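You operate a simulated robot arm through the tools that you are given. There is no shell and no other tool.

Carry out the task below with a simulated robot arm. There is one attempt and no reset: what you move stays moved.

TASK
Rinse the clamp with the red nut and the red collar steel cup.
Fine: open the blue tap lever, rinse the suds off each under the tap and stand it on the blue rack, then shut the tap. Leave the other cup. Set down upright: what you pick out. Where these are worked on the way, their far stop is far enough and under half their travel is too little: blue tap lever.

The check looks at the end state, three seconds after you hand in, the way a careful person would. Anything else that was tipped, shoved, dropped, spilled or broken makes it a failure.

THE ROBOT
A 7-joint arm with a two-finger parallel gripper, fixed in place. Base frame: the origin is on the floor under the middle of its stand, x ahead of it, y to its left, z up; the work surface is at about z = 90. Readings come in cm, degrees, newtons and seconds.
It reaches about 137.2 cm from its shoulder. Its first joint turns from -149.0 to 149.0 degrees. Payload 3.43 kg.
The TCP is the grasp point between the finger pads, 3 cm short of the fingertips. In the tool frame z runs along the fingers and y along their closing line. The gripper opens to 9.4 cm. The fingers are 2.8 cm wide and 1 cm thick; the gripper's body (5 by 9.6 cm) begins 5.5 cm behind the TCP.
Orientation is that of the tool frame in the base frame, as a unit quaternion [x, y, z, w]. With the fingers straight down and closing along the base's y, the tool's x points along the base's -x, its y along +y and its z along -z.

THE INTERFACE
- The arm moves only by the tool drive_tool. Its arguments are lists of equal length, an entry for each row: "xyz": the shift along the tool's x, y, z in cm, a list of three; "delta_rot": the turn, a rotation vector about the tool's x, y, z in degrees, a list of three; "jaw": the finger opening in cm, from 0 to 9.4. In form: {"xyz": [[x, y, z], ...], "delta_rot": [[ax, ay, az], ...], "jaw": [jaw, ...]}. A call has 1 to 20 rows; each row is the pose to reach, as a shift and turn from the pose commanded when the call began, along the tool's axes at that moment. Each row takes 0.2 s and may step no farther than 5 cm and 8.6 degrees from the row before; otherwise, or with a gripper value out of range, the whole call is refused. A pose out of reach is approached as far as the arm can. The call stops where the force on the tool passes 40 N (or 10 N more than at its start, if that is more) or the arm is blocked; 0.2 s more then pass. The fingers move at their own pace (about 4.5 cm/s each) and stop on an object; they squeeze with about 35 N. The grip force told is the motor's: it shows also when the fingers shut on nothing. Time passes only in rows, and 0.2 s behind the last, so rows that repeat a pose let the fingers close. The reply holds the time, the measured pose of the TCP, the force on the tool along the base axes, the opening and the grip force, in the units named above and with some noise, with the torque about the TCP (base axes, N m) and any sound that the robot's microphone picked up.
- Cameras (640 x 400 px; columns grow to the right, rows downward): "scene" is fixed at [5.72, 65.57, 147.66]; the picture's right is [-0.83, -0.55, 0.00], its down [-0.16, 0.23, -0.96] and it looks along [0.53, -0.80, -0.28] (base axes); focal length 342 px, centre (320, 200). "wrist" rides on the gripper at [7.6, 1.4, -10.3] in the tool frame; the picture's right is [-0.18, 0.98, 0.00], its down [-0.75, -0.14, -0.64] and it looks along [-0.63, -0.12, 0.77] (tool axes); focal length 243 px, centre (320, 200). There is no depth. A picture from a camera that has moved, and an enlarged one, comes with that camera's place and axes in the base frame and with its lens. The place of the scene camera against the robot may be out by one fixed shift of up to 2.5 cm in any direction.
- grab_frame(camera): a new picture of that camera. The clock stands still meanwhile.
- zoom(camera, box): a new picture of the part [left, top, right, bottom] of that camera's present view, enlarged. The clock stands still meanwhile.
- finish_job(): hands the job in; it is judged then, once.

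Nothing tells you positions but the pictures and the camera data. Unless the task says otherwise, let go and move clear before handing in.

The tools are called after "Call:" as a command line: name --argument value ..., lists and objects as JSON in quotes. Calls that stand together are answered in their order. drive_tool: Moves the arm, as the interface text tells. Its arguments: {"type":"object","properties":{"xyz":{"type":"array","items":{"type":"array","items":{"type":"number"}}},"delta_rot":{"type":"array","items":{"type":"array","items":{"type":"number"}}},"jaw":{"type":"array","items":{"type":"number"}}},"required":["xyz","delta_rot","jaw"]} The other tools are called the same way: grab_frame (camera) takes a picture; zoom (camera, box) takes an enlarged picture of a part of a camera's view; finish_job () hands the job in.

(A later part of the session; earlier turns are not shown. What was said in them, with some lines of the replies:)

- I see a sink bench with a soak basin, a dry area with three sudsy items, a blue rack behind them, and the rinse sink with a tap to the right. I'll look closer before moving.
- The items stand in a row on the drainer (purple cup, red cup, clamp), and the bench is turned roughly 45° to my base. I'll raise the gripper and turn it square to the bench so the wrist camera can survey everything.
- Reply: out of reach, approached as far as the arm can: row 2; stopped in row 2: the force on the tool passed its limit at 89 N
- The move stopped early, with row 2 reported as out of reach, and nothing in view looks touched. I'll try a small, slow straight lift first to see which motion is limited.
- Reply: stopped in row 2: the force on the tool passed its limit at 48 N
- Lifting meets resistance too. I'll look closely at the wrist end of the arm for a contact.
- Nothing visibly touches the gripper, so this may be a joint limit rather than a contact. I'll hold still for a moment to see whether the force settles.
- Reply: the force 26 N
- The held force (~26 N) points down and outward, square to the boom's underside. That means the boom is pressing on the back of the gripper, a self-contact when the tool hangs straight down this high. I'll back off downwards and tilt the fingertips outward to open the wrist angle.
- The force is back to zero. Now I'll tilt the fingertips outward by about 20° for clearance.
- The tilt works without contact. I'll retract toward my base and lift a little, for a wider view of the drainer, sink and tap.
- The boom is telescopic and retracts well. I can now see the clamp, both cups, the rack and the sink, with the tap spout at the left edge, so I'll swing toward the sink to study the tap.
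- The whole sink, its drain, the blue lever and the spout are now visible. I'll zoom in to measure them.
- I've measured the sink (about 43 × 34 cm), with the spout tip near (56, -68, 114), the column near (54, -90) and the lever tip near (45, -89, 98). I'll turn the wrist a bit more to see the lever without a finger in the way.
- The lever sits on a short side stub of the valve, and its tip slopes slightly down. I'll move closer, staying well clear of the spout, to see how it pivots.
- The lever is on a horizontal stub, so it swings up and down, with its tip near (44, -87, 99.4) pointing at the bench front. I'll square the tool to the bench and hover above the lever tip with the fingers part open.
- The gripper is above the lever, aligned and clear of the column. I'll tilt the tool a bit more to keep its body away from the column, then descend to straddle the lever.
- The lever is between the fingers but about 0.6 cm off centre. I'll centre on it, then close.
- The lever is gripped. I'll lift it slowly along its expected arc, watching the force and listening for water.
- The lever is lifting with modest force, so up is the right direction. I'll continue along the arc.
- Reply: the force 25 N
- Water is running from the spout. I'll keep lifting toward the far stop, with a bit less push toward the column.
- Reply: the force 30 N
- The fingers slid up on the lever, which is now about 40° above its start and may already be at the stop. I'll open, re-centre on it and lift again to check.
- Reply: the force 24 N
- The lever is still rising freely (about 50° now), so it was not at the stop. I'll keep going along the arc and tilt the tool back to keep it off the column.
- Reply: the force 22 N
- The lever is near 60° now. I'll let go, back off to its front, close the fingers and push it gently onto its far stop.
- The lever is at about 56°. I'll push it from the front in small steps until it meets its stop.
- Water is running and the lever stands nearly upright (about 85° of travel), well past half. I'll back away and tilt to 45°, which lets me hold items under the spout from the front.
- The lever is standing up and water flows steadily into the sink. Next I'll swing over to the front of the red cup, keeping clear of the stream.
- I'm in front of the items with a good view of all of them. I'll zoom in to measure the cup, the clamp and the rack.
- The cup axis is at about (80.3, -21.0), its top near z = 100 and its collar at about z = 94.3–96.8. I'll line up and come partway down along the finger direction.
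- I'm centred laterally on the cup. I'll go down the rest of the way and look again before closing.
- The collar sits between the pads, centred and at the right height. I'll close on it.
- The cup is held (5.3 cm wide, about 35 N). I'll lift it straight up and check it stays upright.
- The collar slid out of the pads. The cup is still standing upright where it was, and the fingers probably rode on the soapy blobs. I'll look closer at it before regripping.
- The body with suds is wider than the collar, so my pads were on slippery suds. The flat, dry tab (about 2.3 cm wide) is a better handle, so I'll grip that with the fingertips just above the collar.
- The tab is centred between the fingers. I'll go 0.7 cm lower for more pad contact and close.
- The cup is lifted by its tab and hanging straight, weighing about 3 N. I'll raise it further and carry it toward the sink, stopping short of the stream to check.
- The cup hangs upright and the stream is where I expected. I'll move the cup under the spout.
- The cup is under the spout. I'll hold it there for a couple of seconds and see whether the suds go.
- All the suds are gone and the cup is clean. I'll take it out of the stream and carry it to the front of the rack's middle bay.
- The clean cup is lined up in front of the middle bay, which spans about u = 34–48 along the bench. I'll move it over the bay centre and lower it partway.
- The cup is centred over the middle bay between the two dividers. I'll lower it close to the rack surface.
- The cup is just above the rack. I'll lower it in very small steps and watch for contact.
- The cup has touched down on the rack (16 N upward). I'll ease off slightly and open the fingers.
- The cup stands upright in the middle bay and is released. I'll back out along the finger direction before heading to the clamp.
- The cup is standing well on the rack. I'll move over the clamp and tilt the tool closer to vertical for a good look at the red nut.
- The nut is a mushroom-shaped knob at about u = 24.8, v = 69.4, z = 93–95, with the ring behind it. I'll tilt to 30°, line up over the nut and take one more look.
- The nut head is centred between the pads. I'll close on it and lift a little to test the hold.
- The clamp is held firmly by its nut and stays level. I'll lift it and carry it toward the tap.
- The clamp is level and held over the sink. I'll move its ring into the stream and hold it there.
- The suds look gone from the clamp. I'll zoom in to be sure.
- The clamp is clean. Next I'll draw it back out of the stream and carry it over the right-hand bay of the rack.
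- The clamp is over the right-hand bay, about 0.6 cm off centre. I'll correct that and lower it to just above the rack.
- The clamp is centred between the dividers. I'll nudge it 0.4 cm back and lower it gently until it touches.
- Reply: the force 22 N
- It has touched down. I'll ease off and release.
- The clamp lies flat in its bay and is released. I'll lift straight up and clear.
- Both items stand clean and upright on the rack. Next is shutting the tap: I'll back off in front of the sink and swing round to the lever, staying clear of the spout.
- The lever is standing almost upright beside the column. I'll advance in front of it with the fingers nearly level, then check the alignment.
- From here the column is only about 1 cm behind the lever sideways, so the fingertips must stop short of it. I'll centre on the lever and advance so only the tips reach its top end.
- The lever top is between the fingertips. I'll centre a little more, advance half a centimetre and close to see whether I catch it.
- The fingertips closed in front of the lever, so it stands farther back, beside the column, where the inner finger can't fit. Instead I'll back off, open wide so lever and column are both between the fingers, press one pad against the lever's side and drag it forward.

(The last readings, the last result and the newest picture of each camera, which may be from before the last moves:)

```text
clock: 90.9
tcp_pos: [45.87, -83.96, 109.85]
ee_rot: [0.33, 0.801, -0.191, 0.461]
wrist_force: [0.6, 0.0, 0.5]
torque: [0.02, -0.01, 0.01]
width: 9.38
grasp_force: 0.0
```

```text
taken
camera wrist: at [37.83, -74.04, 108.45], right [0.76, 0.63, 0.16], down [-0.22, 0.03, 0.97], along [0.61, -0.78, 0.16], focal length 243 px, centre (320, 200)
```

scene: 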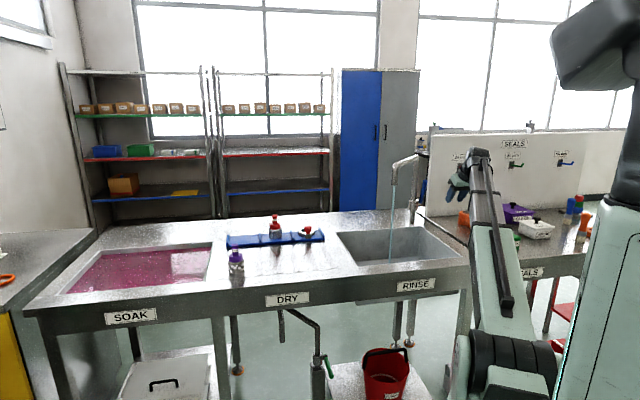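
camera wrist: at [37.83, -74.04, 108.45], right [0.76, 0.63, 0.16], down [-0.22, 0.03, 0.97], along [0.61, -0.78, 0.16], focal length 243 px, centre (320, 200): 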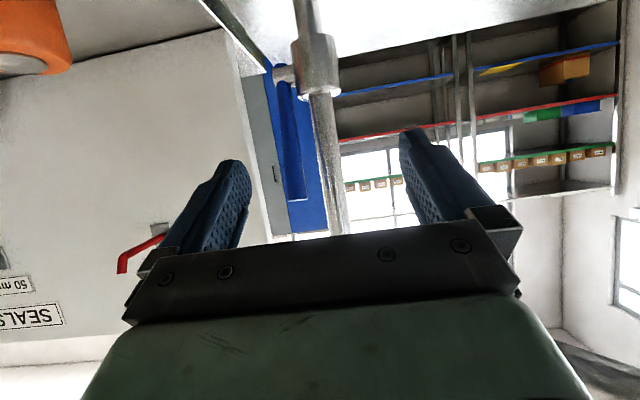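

Call:
drive_tool --xyz '[[-0.5, -0.2, 1.5], [-1.3, -0.2, 3.6], [-2.1, -0.2, 5.5], [-2.98, -0.2, 7.17]]' --delta_rot '[[0, 0, 0], [0, 0, 0], [0, 0, 0], [0, 0, 0]]' --jaw '[9.4, 9.4, 9.4, 9.4]'

Call:
grab_frame --camera "wrist"

Call:
zoom --camera "scene" --box '[385, 150, 455, 215]'

```text
clock: 91.9
tcp_pos: [51.2, -89.52, 108.8]
ee_rot: [0.33, 0.801, -0.191, 0.461]
wrist_force: [0.3, 0.1, 1.0]
torque: [-0.02, 0.0, -0.01]
width: 9.4
grasp_force: 0.1
```

```text
taken
camera wrist: at [43.18, -79.64, 107.45], right [0.76, 0.63, 0.16], down [-0.22, 0.03, 0.97], along [0.61, -0.78, 0.16], focal length 243 px, centre (320, 200)
```

wrist: 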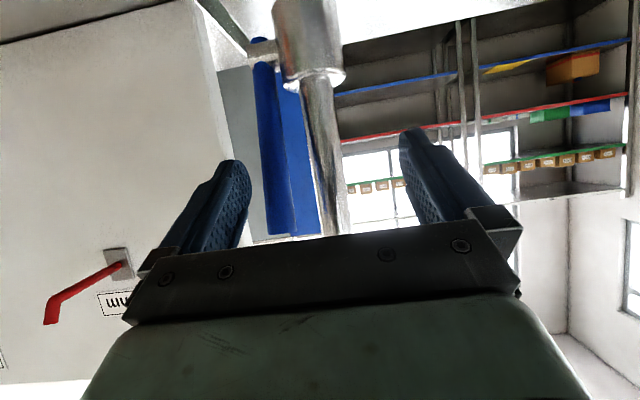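

```text
6.15 times, centred on (420, 182) of scene
camera zoom: at [5.72, 65.57, 147.66], right [-0.83, -0.55, 0.0], down [-0.16, 0.23, -0.96], along [0.53, -0.8, -0.28], focal length 2106 px, centre (-295, 308)
```

zoom: 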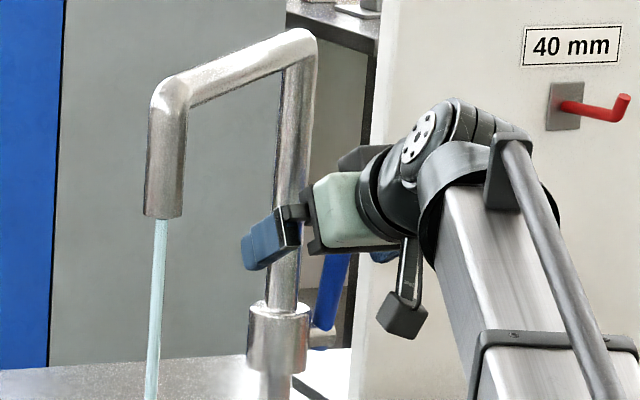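

The lever and column are both between the open fingers. I'll press the outer pad sideways onto the lever and check the contact force.

Call:
drive_tool --xyz '[[0, 0.3, 0], [0, 0.6, 0], [0, 0.9, 0]]' --delta_rot '[[0, 0, 0], [0, 0, 0], [0, 0, 0]]' --jaw '[9.4, 9.4, 9.4]'

Call:
grab_frame --camera "wrist"

```text
clock: 92.7
tcp_pos: [51.76, -88.78, 109.01]
ee_rot: [0.331, 0.801, -0.192, 0.461]
wrist_force: [0.5, -0.9, 0.8]
torque: [0.02, 0.0, -0.02]
width: 9.39
grasp_force: 0.1
```

```text
taken
camera wrist: at [43.79, -78.97, 107.42], right [0.76, 0.63, 0.16], down [-0.22, 0.03, 0.97], along [0.61, -0.78, 0.16], focal length 243 px, centre (320, 200)
```

wrist: 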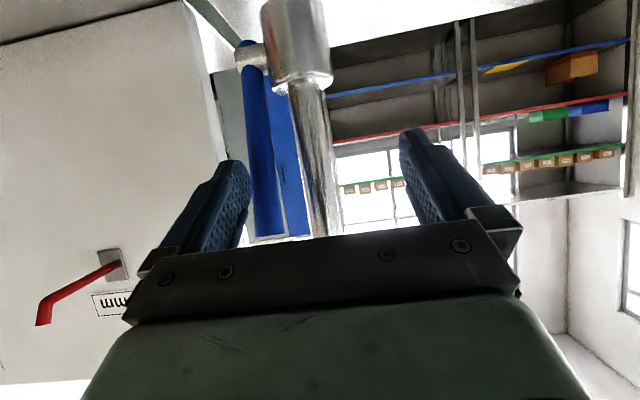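

Call:
drive_tool --xyz '[[0, 0.2, 0], [0, 0.4, 0], [0, 0.4, 0]]' --delta_rot '[[0, 0, 0], [0, 0, 0], [0, 0, 0]]' --jaw '[9.4, 9.4, 9.4]'

Call:
drive_tool --xyz '[[0, 0.2, 0], [0, 0.4, 0], [0, 0.4, 0]]' --delta_rot '[[0, 0, 0], [0, 0, 0], [0, 0, 0]]' --jaw '[9.4, 9.4, 9.4]'

Call:
grab_frame --camera "wrist"

```text
clock: 93.5
tcp_pos: [52.05, -88.44, 108.96]
ee_rot: [0.33, 0.801, -0.191, 0.461]
wrist_force: [0.2, 0.0, -0.6]
torque: [0.02, 0.01, 0.0]
width: 9.4
grasp_force: 0.0
```

```text
clock: 94.3
tcp_pos: [52.3, -88.23, 108.96]
ee_rot: [0.33, 0.801, -0.192, 0.462]
wrist_force: [0.6, -0.4, -0.1]
torque: [0.03, 0.02, 0.01]
width: 9.39
grasp_force: 0.1
```

```text
taken
camera wrist: at [44.38, -78.38, 107.42], right [0.76, 0.63, 0.16], down [-0.22, 0.03, 0.97], along [0.61, -0.78, 0.16], focal length 243 px, centre (320, 200)
```

wrist: 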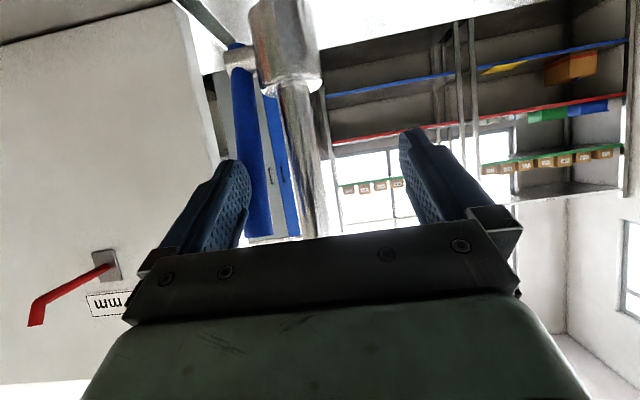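

The lever is still behind the fingertips, so it stands vertical at about v = 104, farther back than I judged. I'll shift sideways clear of it, go 3 cm deeper and press again.

Call:
drive_tool --xyz '[[0, -0.8, 0], [0, -1.6, 0], [-0.5, -1.6, 0.9], [-1.1, -1.6, 1.85], [-1.6, -1.6, 2.77]]' --delta_rot '[[0, 0, 0], [0, 0, 0], [0, 0, 0], [0, 0, 0], [0, 0, 0]]' --jaw '[9.4, 9.4, 9.4, 9.4, 9.4]'

Call:
grab_frame --camera "wrist"

Call:
zoom --camera "scene" --box '[385, 150, 455, 215]'

```text
clock: 95.5
tcp_pos: [53.6, -91.71, 108.84]
ee_rot: [0.332, 0.801, -0.192, 0.461]
wrist_force: [0.2, 0.4, -0.1]
torque: [0.0, 0.0, -0.05]
width: 9.4
grasp_force: 0.1
```

```text
taken
camera wrist: at [45.46, -81.82, 107.39], right [0.76, 0.63, 0.16], down [-0.22, 0.03, 0.97], along [0.61, -0.78, 0.16], focal length 243 px, centre (320, 200)
```

wrist: 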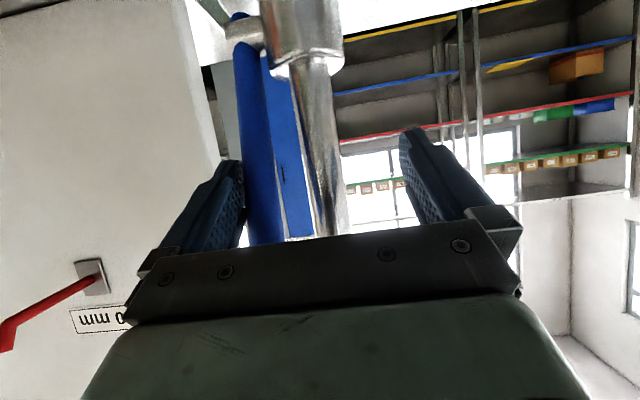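

```text
6.15 times, centred on (420, 182) of scene
camera zoom: at [5.72, 65.57, 147.66], right [-0.83, -0.55, 0.0], down [-0.16, 0.23, -0.96], along [0.53, -0.8, -0.28], focal length 2106 px, centre (-295, 308)
```

zoom: 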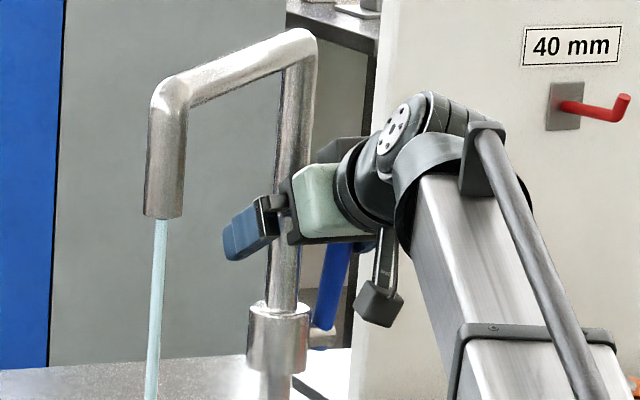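

Now the lever overlaps the finger pad. I'll press sideways in small steps until contact.

Call:
drive_tool --xyz '[[0, 0.2, 0], [0, 0.4, 0], [0, 0.4, 0]]' --delta_rot '[[0, 0, 0], [0, 0, 0], [0, 0, 0]]' --jaw '[9.4, 9.4, 9.4]'

Call:
drive_tool --xyz '[[0, 0.15, 0], [0, 0.3, 0], [0, 0.3, 0]]' --delta_rot '[[0, 0, 0], [0, 0, 0], [0, 0, 0]]' --jaw '[9.4, 9.4, 9.4]'

```text
clock: 96.3
tcp_pos: [53.5, -91.56, 108.82]
ee_rot: [0.332, 0.8, -0.193, 0.461]
wrist_force: [-18.5, -22.7, -1.3]
torque: [0.09, -0.3, -0.12]
width: 9.4
grasp_force: 0.4
```

```text
clock: 96.8
tcp_pos: [53.42, -91.64, 108.87]
ee_rot: [0.332, 0.8, -0.195, 0.46]
wrist_force: [-7.3, -7.4, -2.7]
torque: [0.25, -0.09, -0.12]
width: 9.39
grasp_force: 0.1
stopped in row 2: the force on the tool passed its limit at 42 N (the readings are from after the stop); the commanded pose is now the measured one
```

The pad is pressing on the lever (about 10 N sideways). I'll keep a light press and drag forward.

Call:
drive_tool --xyz '[[0, 0.12, 0], [0.25, 0.15, -0.43], [0.5, 0.15, -0.87], [0.75, 0.15, -1.3], [1.0, 0.15, -1.73], [1.25, 0.15, -2.16], [1.5, 0.15, -2.6]]' --delta_rot '[[0, 0, 0], [0, 0, 0], [0, 0, 0], [0, 0, 0], [0, 0, 0], [0, 0, 0], [0, 0, 0]]' --jaw '[9.4, 9.4, 9.4, 9.4, 9.4, 9.4, 9.4]'

Call:
grab_frame --camera "wrist"

Call:
zoom --camera "scene" --box '[385, 150, 455, 215]'

```text
clock: 98.4
tcp_pos: [51.48, -89.37, 108.81]
ee_rot: [0.333, 0.8, -0.194, 0.46]
wrist_force: [-12.4, -20.2, -7.3]
torque: [0.27, -0.22, -0.27]
width: 9.4
grasp_force: 0.4
```

```text
taken
camera wrist: at [43.56, -79.48, 107.34], right [0.76, 0.63, 0.15], down [-0.22, 0.03, 0.97], along [0.61, -0.78, 0.16], focal length 243 px, centre (320, 200)
```

wrist: 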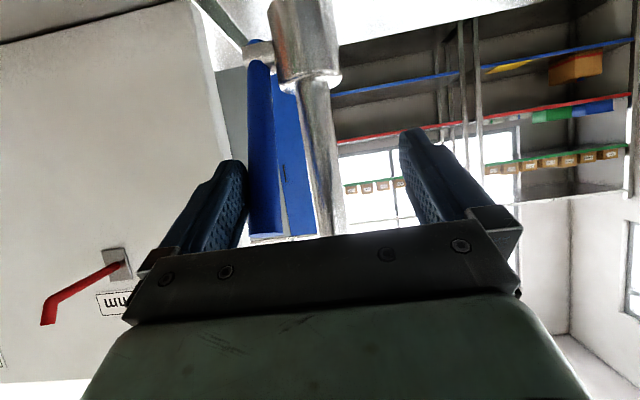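

```text
6.15 times, centred on (420, 182) of scene
camera zoom: at [5.72, 65.57, 147.66], right [-0.83, -0.55, 0.0], down [-0.16, 0.23, -0.96], along [0.53, -0.8, -0.28], focal length 2106 px, centre (-295, 308)
```

zoom: 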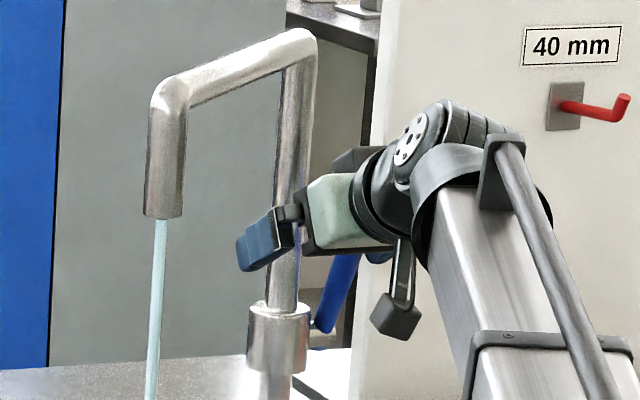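

It works: the lever is following the pad forward. I'll keep dragging it.

Call:
drive_tool --xyz '[[0.25, 0, -0.43], [0.5, 0, -0.87], [0.75, 0, -1.3], [1.0, 0, -1.73], [1.25, 0, -2.16], [1.5, 0, -2.6], [1.75, 0, -3.03], [2.0, 0, -3.46]]' --delta_rot '[[0, 0, 0], [0, 0, 0], [0, 0, 0], [0, 0, 0], [0, 0, 0], [0, 0, 0], [0, 0, 0], [0, 0, 0]]' --jaw '[9.4, 9.4, 9.4, 9.4, 9.4, 9.4, 9.4, 9.4]'

Call:
grab_frame --camera "wrist"

Call:
zoom --camera "scene" --box '[385, 150, 455, 215]'

```text
clock: 100.2
tcp_pos: [48.65, -86.65, 108.87]
ee_rot: [0.332, 0.801, -0.194, 0.46]
wrist_force: [-13.7, -24.7, -7.4]
torque: [0.33, -0.16, -0.43]
width: 9.41
grasp_force: 0.3
```

```text
taken
camera wrist: at [40.77, -76.67, 107.34], right [0.76, 0.63, 0.15], down [-0.22, 0.03, 0.97], along [0.61, -0.78, 0.16], focal length 243 px, centre (320, 200)
```

wrist: 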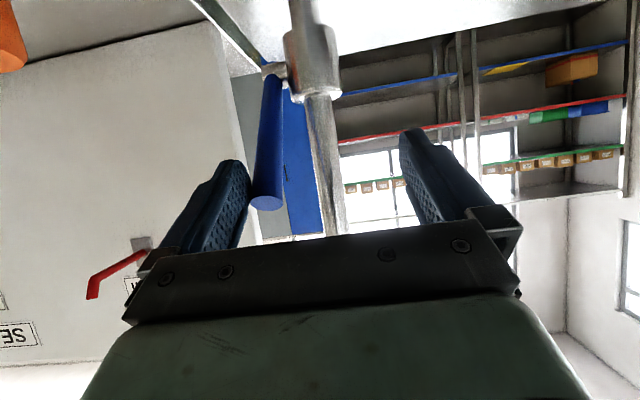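

```text
6.15 times, centred on (420, 182) of scene
camera zoom: at [5.72, 65.57, 147.66], right [-0.83, -0.55, 0.0], down [-0.16, 0.23, -0.96], along [0.53, -0.8, -0.28], focal length 2106 px, centre (-295, 308)
```

zoom: 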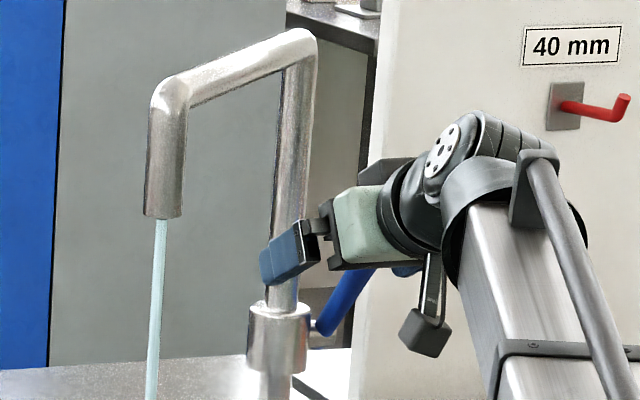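

The lever is down to about 50°. I'll continue, now following its arc forward and down.

Call:
drive_tool --xyz '[[0.49, 0, -0.18], [0.98, 0, -0.36], [1.47, 0, -0.53], [1.96, 0, -0.71], [2.45, 0, -0.89], [2.94, 0, -1.07], [3.43, 0, -1.24], [3.94, 0, -1.42]]' --delta_rot '[[0, 0, 0], [0, 0, 0], [0, 0, 0], [0, 0, 0], [0, 0, 0], [0, 0, 0], [0, 0, 0], [0, 0, 0]]' --jaw '[9.4, 9.4, 9.4, 9.4, 9.4, 9.4, 9.4, 9.4]'

Call:
grab_frame --camera "wrist"

Call:
zoom --camera "scene" --box '[385, 150, 455, 215]'

```text
clock: 102.0
tcp_pos: [46.55, -84.05, 106.13]
ee_rot: [0.331, 0.801, -0.193, 0.461]
wrist_force: [0.5, 0.1, 0.7]
torque: [0.01, -0.05, 0.0]
width: 9.41
grasp_force: 0.1
```

```text
taken
camera wrist: at [38.6, -74.24, 104.67], right [0.76, 0.63, 0.15], down [-0.22, 0.03, 0.97], along [0.61, -0.78, 0.16], focal length 243 px, centre (320, 200)
```

wrist: 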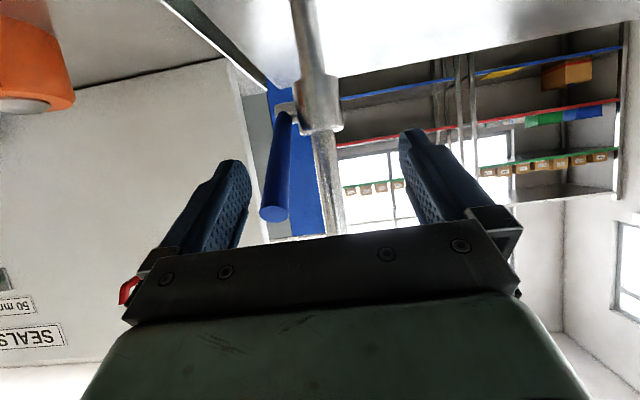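

```text
6.15 times, centred on (420, 182) of scene
camera zoom: at [5.72, 65.57, 147.66], right [-0.83, -0.55, 0.0], down [-0.16, 0.23, -0.96], along [0.53, -0.8, -0.28], focal length 2106 px, centre (-295, 308)
```

zoom: 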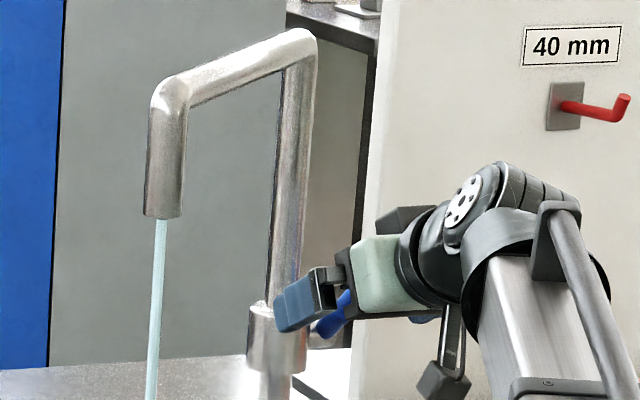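

The lever is near 45° and off the pad. I'll back away, close the fingers, and go above it to press it down to its closed stop.

Call:
drive_tool --xyz '[[-0.73, 0, -2.73], [-1.46, -1.3, -5.46], [-2.2, -2.6, -8.2], [-2.93, -4, -10.93], [-2.93, -4, -10.93], [-2.93, -4, -10.93]]' --delta_rot '[[0, 6, 0], [0, 13, 0], [0, 20, 0], [0, 27, 0], [0, 30, 0], [0, 30, 0]]' --jaw '[9, 7, 5, 3, 1, 0]'

Call:
grab_frame --camera "wrist"

Call:
zoom --camera "scene" --box '[385, 150, 465, 225]'

```text
clock: 103.4
tcp_pos: [38.06, -81.35, 114.26]
ee_rot: [0.37, 0.892, -0.102, 0.237]
wrist_force: [0.3, -0.6, 0.2]
torque: [0.01, 0.01, -0.02]
width: 0.0
grasp_force: 9.0
```

```text
taken
camera wrist: at [30.82, -72.08, 119.29], right [0.81, 0.58, 0.09], down [0.14, -0.33, 0.93], along [0.57, -0.74, -0.35], focal length 243 px, centre (320, 200)
```

wrist: 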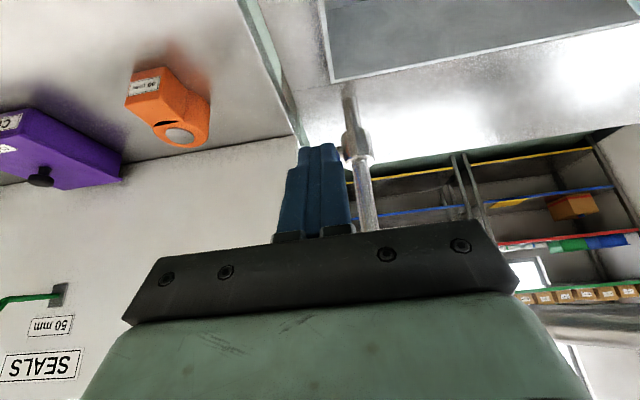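

```text
5.33 times, centred on (425, 188) of scene
camera zoom: at [5.72, 65.57, 147.66], right [-0.83, -0.55, 0.0], down [-0.16, 0.23, -0.96], along [0.53, -0.8, -0.28], focal length 1825 px, centre (-240, 267)
```

zoom: 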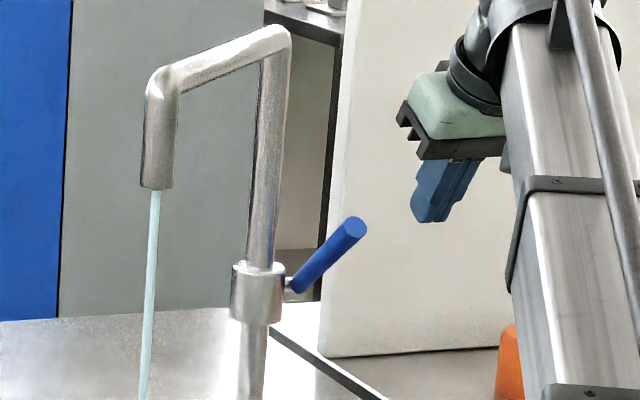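

The lever is at about 45°. I'll position the closed fingertips above its outer part.

Call:
drive_tool --xyz '[[-2.4, 0, 1.67], [-4.8, 0, 3.34], [-7.2, 0, 5.0], [-9.53, 0, 6.68]]' --delta_rot '[[0, 0, 0], [0, 0, 0], [0, 0, 0], [0, 0, 0]]' --jaw '[0, 0, 0, 0]'

Call:
grab_frame --camera "wrist"

Call:
zoom --camera "scene" --box '[385, 150, 465, 225]'

```text
clock: 104.4
tcp_pos: [46.16, -89.44, 113.29]
ee_rot: [0.371, 0.892, -0.102, 0.238]
wrist_force: [0.6, 0.2, 1.0]
torque: [-0.01, -0.01, 0.0]
width: 0.0
grasp_force: 33.2
```

```text
taken
camera wrist: at [38.97, -80.23, 118.29], right [0.81, 0.58, 0.09], down [0.14, -0.33, 0.93], along [0.57, -0.74, -0.35], focal length 243 px, centre (320, 200)
```

wrist: 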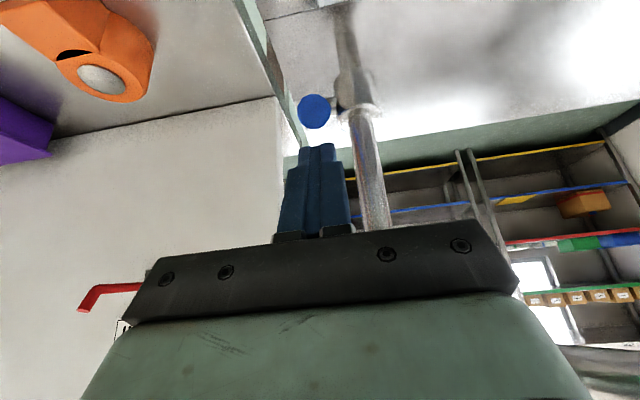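

```text
5.33 times, centred on (425, 188) of scene
camera zoom: at [5.72, 65.57, 147.66], right [-0.83, -0.55, 0.0], down [-0.16, 0.23, -0.96], along [0.53, -0.8, -0.28], focal length 1825 px, centre (-240, 267)
```

zoom: 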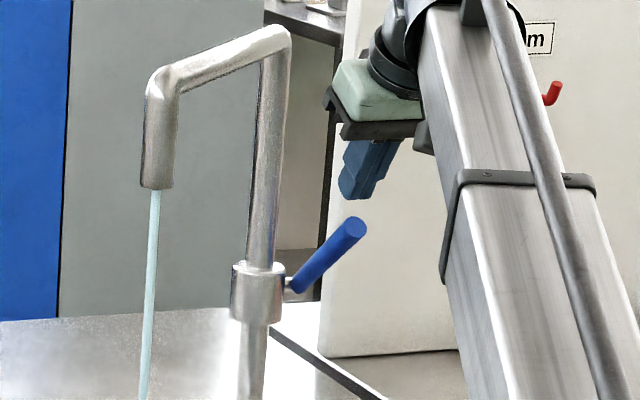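

The fingertips are right over the lever's end. I'll shift 1.5 cm inward so they don't slip off, then press down until the stop.

Call:
drive_tool --xyz '[[-0.65, 0.1, 0.38], [-1.3, 0.2, 0.75], [-0.95, 0.2, 1.36], [-0.6, 0.2, 1.96], [-0.25, 0.2, 2.57], [0.1, 0.2, 3.17], [0.45, 0.2, 3.78], [0.8, 0.2, 4.38]]' --delta_rot '[[0, 0, 0], [0, 0, 0], [0, 0, 0], [0, 0, 0], [0, 0, 0], [0, 0, 0], [0, 0, 0], [0, 0, 0]]' --jaw '[0, 0, 0, 0, 0, 0, 0, 0]'

Call:
zoom --camera "scene" --box '[385, 150, 465, 225]'

```text
clock: 106.2
tcp_pos: [47.42, -90.36, 109.06]
ee_rot: [0.37, 0.892, -0.103, 0.238]
wrist_force: [-0.1, -0.4, 1.4]
torque: [0.0, -0.02, 0.01]
width: 0.02
grasp_force: 32.9
```

```text
5.33 times, centred on (425, 188) of scene
camera zoom: at [5.72, 65.57, 147.66], right [-0.83, -0.55, 0.0], down [-0.16, 0.23, -0.96], along [0.53, -0.8, -0.28], focal length 1825 px, centre (-240, 267)
```

zoom: 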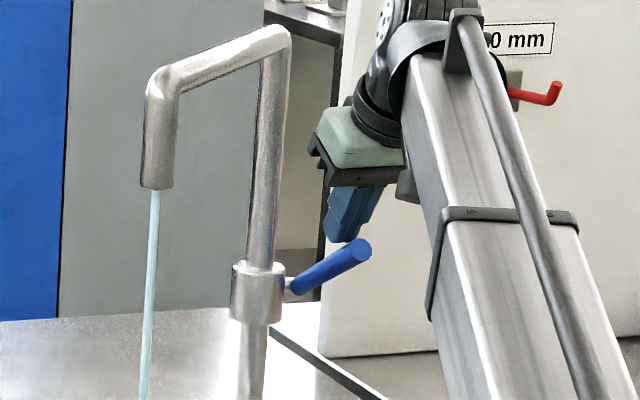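

The lever is moving down. I'll continue pressing toward the closed stop.

Call:
drive_tool --xyz '[[0.3, 0, 0.52], [0.6, 0, 1.04], [0.9, 0, 1.56], [1.2, 0, 2.08], [1.5, 0, 2.6], [1.8, 0, 3.11], [2.1, 0, 3.63], [2.4, 0, 4.15], [2.7, 0, 4.67], [3.0, 0, 5.19]]' --delta_rot '[[0, 0, 0], [0, 0, 0], [0, 0, 0], [0, 0, 0], [0, 0, 0], [0, 0, 0], [0, 0, 0], [0, 0, 0], [0, 0, 0], [0, 0, 0]]' --jaw '[0, 0, 0, 0, 0, 0, 0, 0, 0, 0]'

Call:
zoom --camera "scene" --box '[385, 150, 465, 225]'

Call:
grab_frame --camera "wrist"

```text
clock: 108.6
tcp_pos: [47.31, -90.54, 103.73]
ee_rot: [0.37, 0.891, -0.105, 0.242]
wrist_force: [-1.5, 5.3, 16.9]
torque: [0.08, 0.06, 0.03]
width: 0.0
grasp_force: 33.0
stopped in row 10: the force on the tool passed its limit at 42 N (the readings are from after the stop); the commanded pose is now the measured one
```

```text
5.33 times, centred on (425, 188) of scene
camera zoom: at [5.72, 65.57, 147.66], right [-0.83, -0.55, 0.0], down [-0.16, 0.23, -0.96], along [0.53, -0.8, -0.28], focal length 1825 px, centre (-240, 267)
```

zoom: 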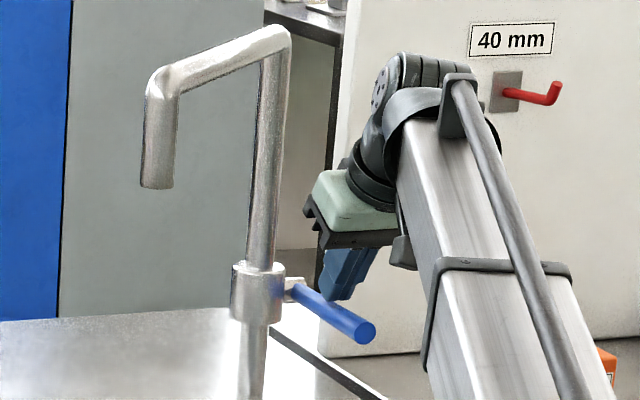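

```text
taken
camera wrist: at [40.12, -81.26, 108.58], right [0.81, 0.58, 0.09], down [0.13, -0.32, 0.94], along [0.57, -0.75, -0.34], focal length 243 px, centre (320, 200)
```

wrist: 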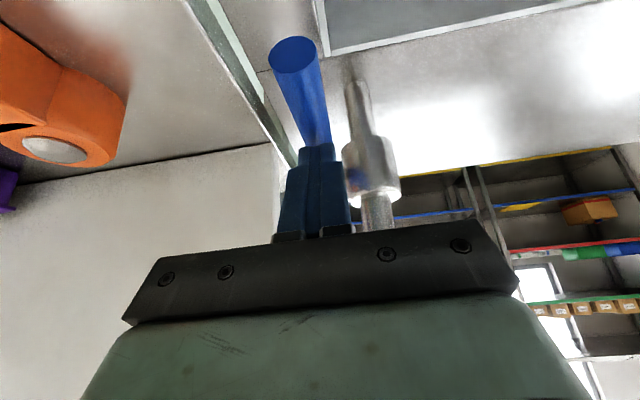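

The water has stopped and the lever is back on its closed stop. I'll lift off, move well clear and check the whole scene.

Call:
drive_tool --xyz '[[-0.75, 0, -1.3], [-2.0, 0, -3.46], [-3.5, 0, -6.05], [-0.5, 0, -8.2], [2.8, 0, -10.1], [6.1, 0, -12.0], [9.4, 0, -13.9], [12.7, 0, -15.8]]' --delta_rot '[[0, 0, 0], [0, 0, 0], [0, 0, 0], [0, 0, 0], [0, 0, 0], [0, 0, 0], [0, 0, 0], [0, 0, 0]]' --jaw '[0, 0, 0, 0, 0, 0, 0, 0]'

Call:
grab_frame --camera "scene"

Call:
zoom --camera "scene" --box '[200, 200, 360, 300]'

Call:
zoom --camera "scene" --box '[340, 140, 480, 260]'

```text
clock: 110.4
tcp_pos: [34.09, -77.03, 110.71]
ee_rot: [0.369, 0.892, -0.103, 0.24]
wrist_force: [-0.2, -0.1, -0.4]
torque: [0.03, 0.0, 0.0]
width: 0.0
grasp_force: 33.2
```

```text
taken
```

scene: 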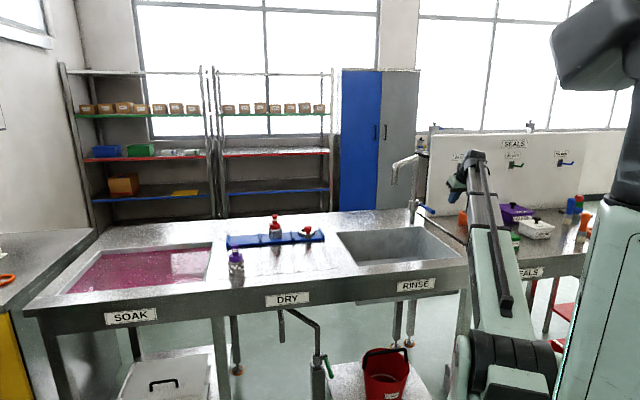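

```text
4.00 times, centred on (280, 250) of scene
camera zoom: at [5.72, 65.57, 147.66], right [-0.83, -0.55, 0.0], down [-0.16, 0.23, -0.96], along [0.53, -0.8, -0.28], focal length 1369 px, centre (480, 0)
```

zoom: 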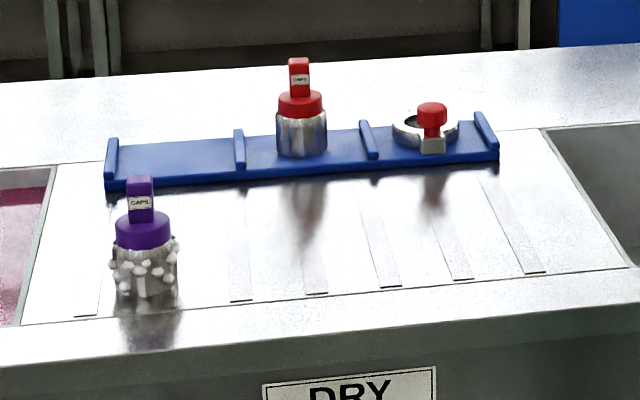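

```text
3.33 times, centred on (410, 200) of scene
camera zoom: at [5.72, 65.57, 147.66], right [-0.83, -0.55, 0.0], down [-0.16, 0.23, -0.96], along [0.53, -0.8, -0.28], focal length 1141 px, centre (20, 200)
```

zoom: 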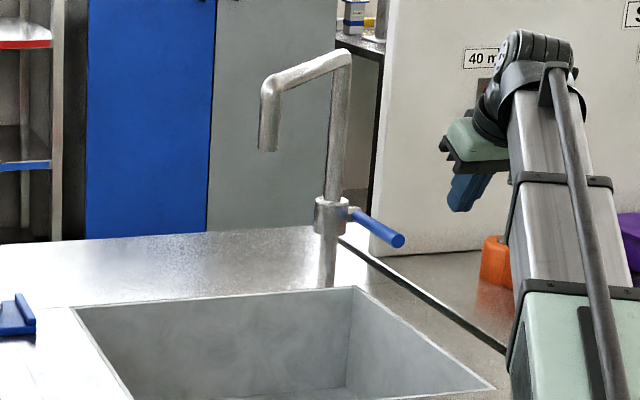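

The tap is shut, the sink is quiet, and the clean red-collar cup and clamp stand upright on the blue rack. The purple cup and everything else are where they were, and the gripper is empty and clear, so I'm handing in.

Call:
finish_job

```text
The job is handed in.
```

I rinsed the clamp with the red nut and the red-collar steel cup, and both now stand upright on the blue rack, clean of suds. I handed the job in, but its result hasn't come back.

- **Tap:** I raised the blue lever to about vertical, well past half its travel. I then pressed it back down to its closed stop, and the water has stopped.
- **Cup:** it's in the middle bay of the rack. My first grip on its collar slipped, but the cup stayed standing in place and I picked it up by its tab instead.
- **Clamp:** it lies flat in the right-hand bay. By my measurements it is slightly longer than the rack is deep, so its small rear tab may stick out past the back edge.
- **Everything else:** the purple cup wasn't touched, and the last pictures show nothing else moved or knocked over. The gripper is empty and clear of the bench items.

Early on, the arm pressed against its own gripper twice and stopped itself. Nothing else was touched.
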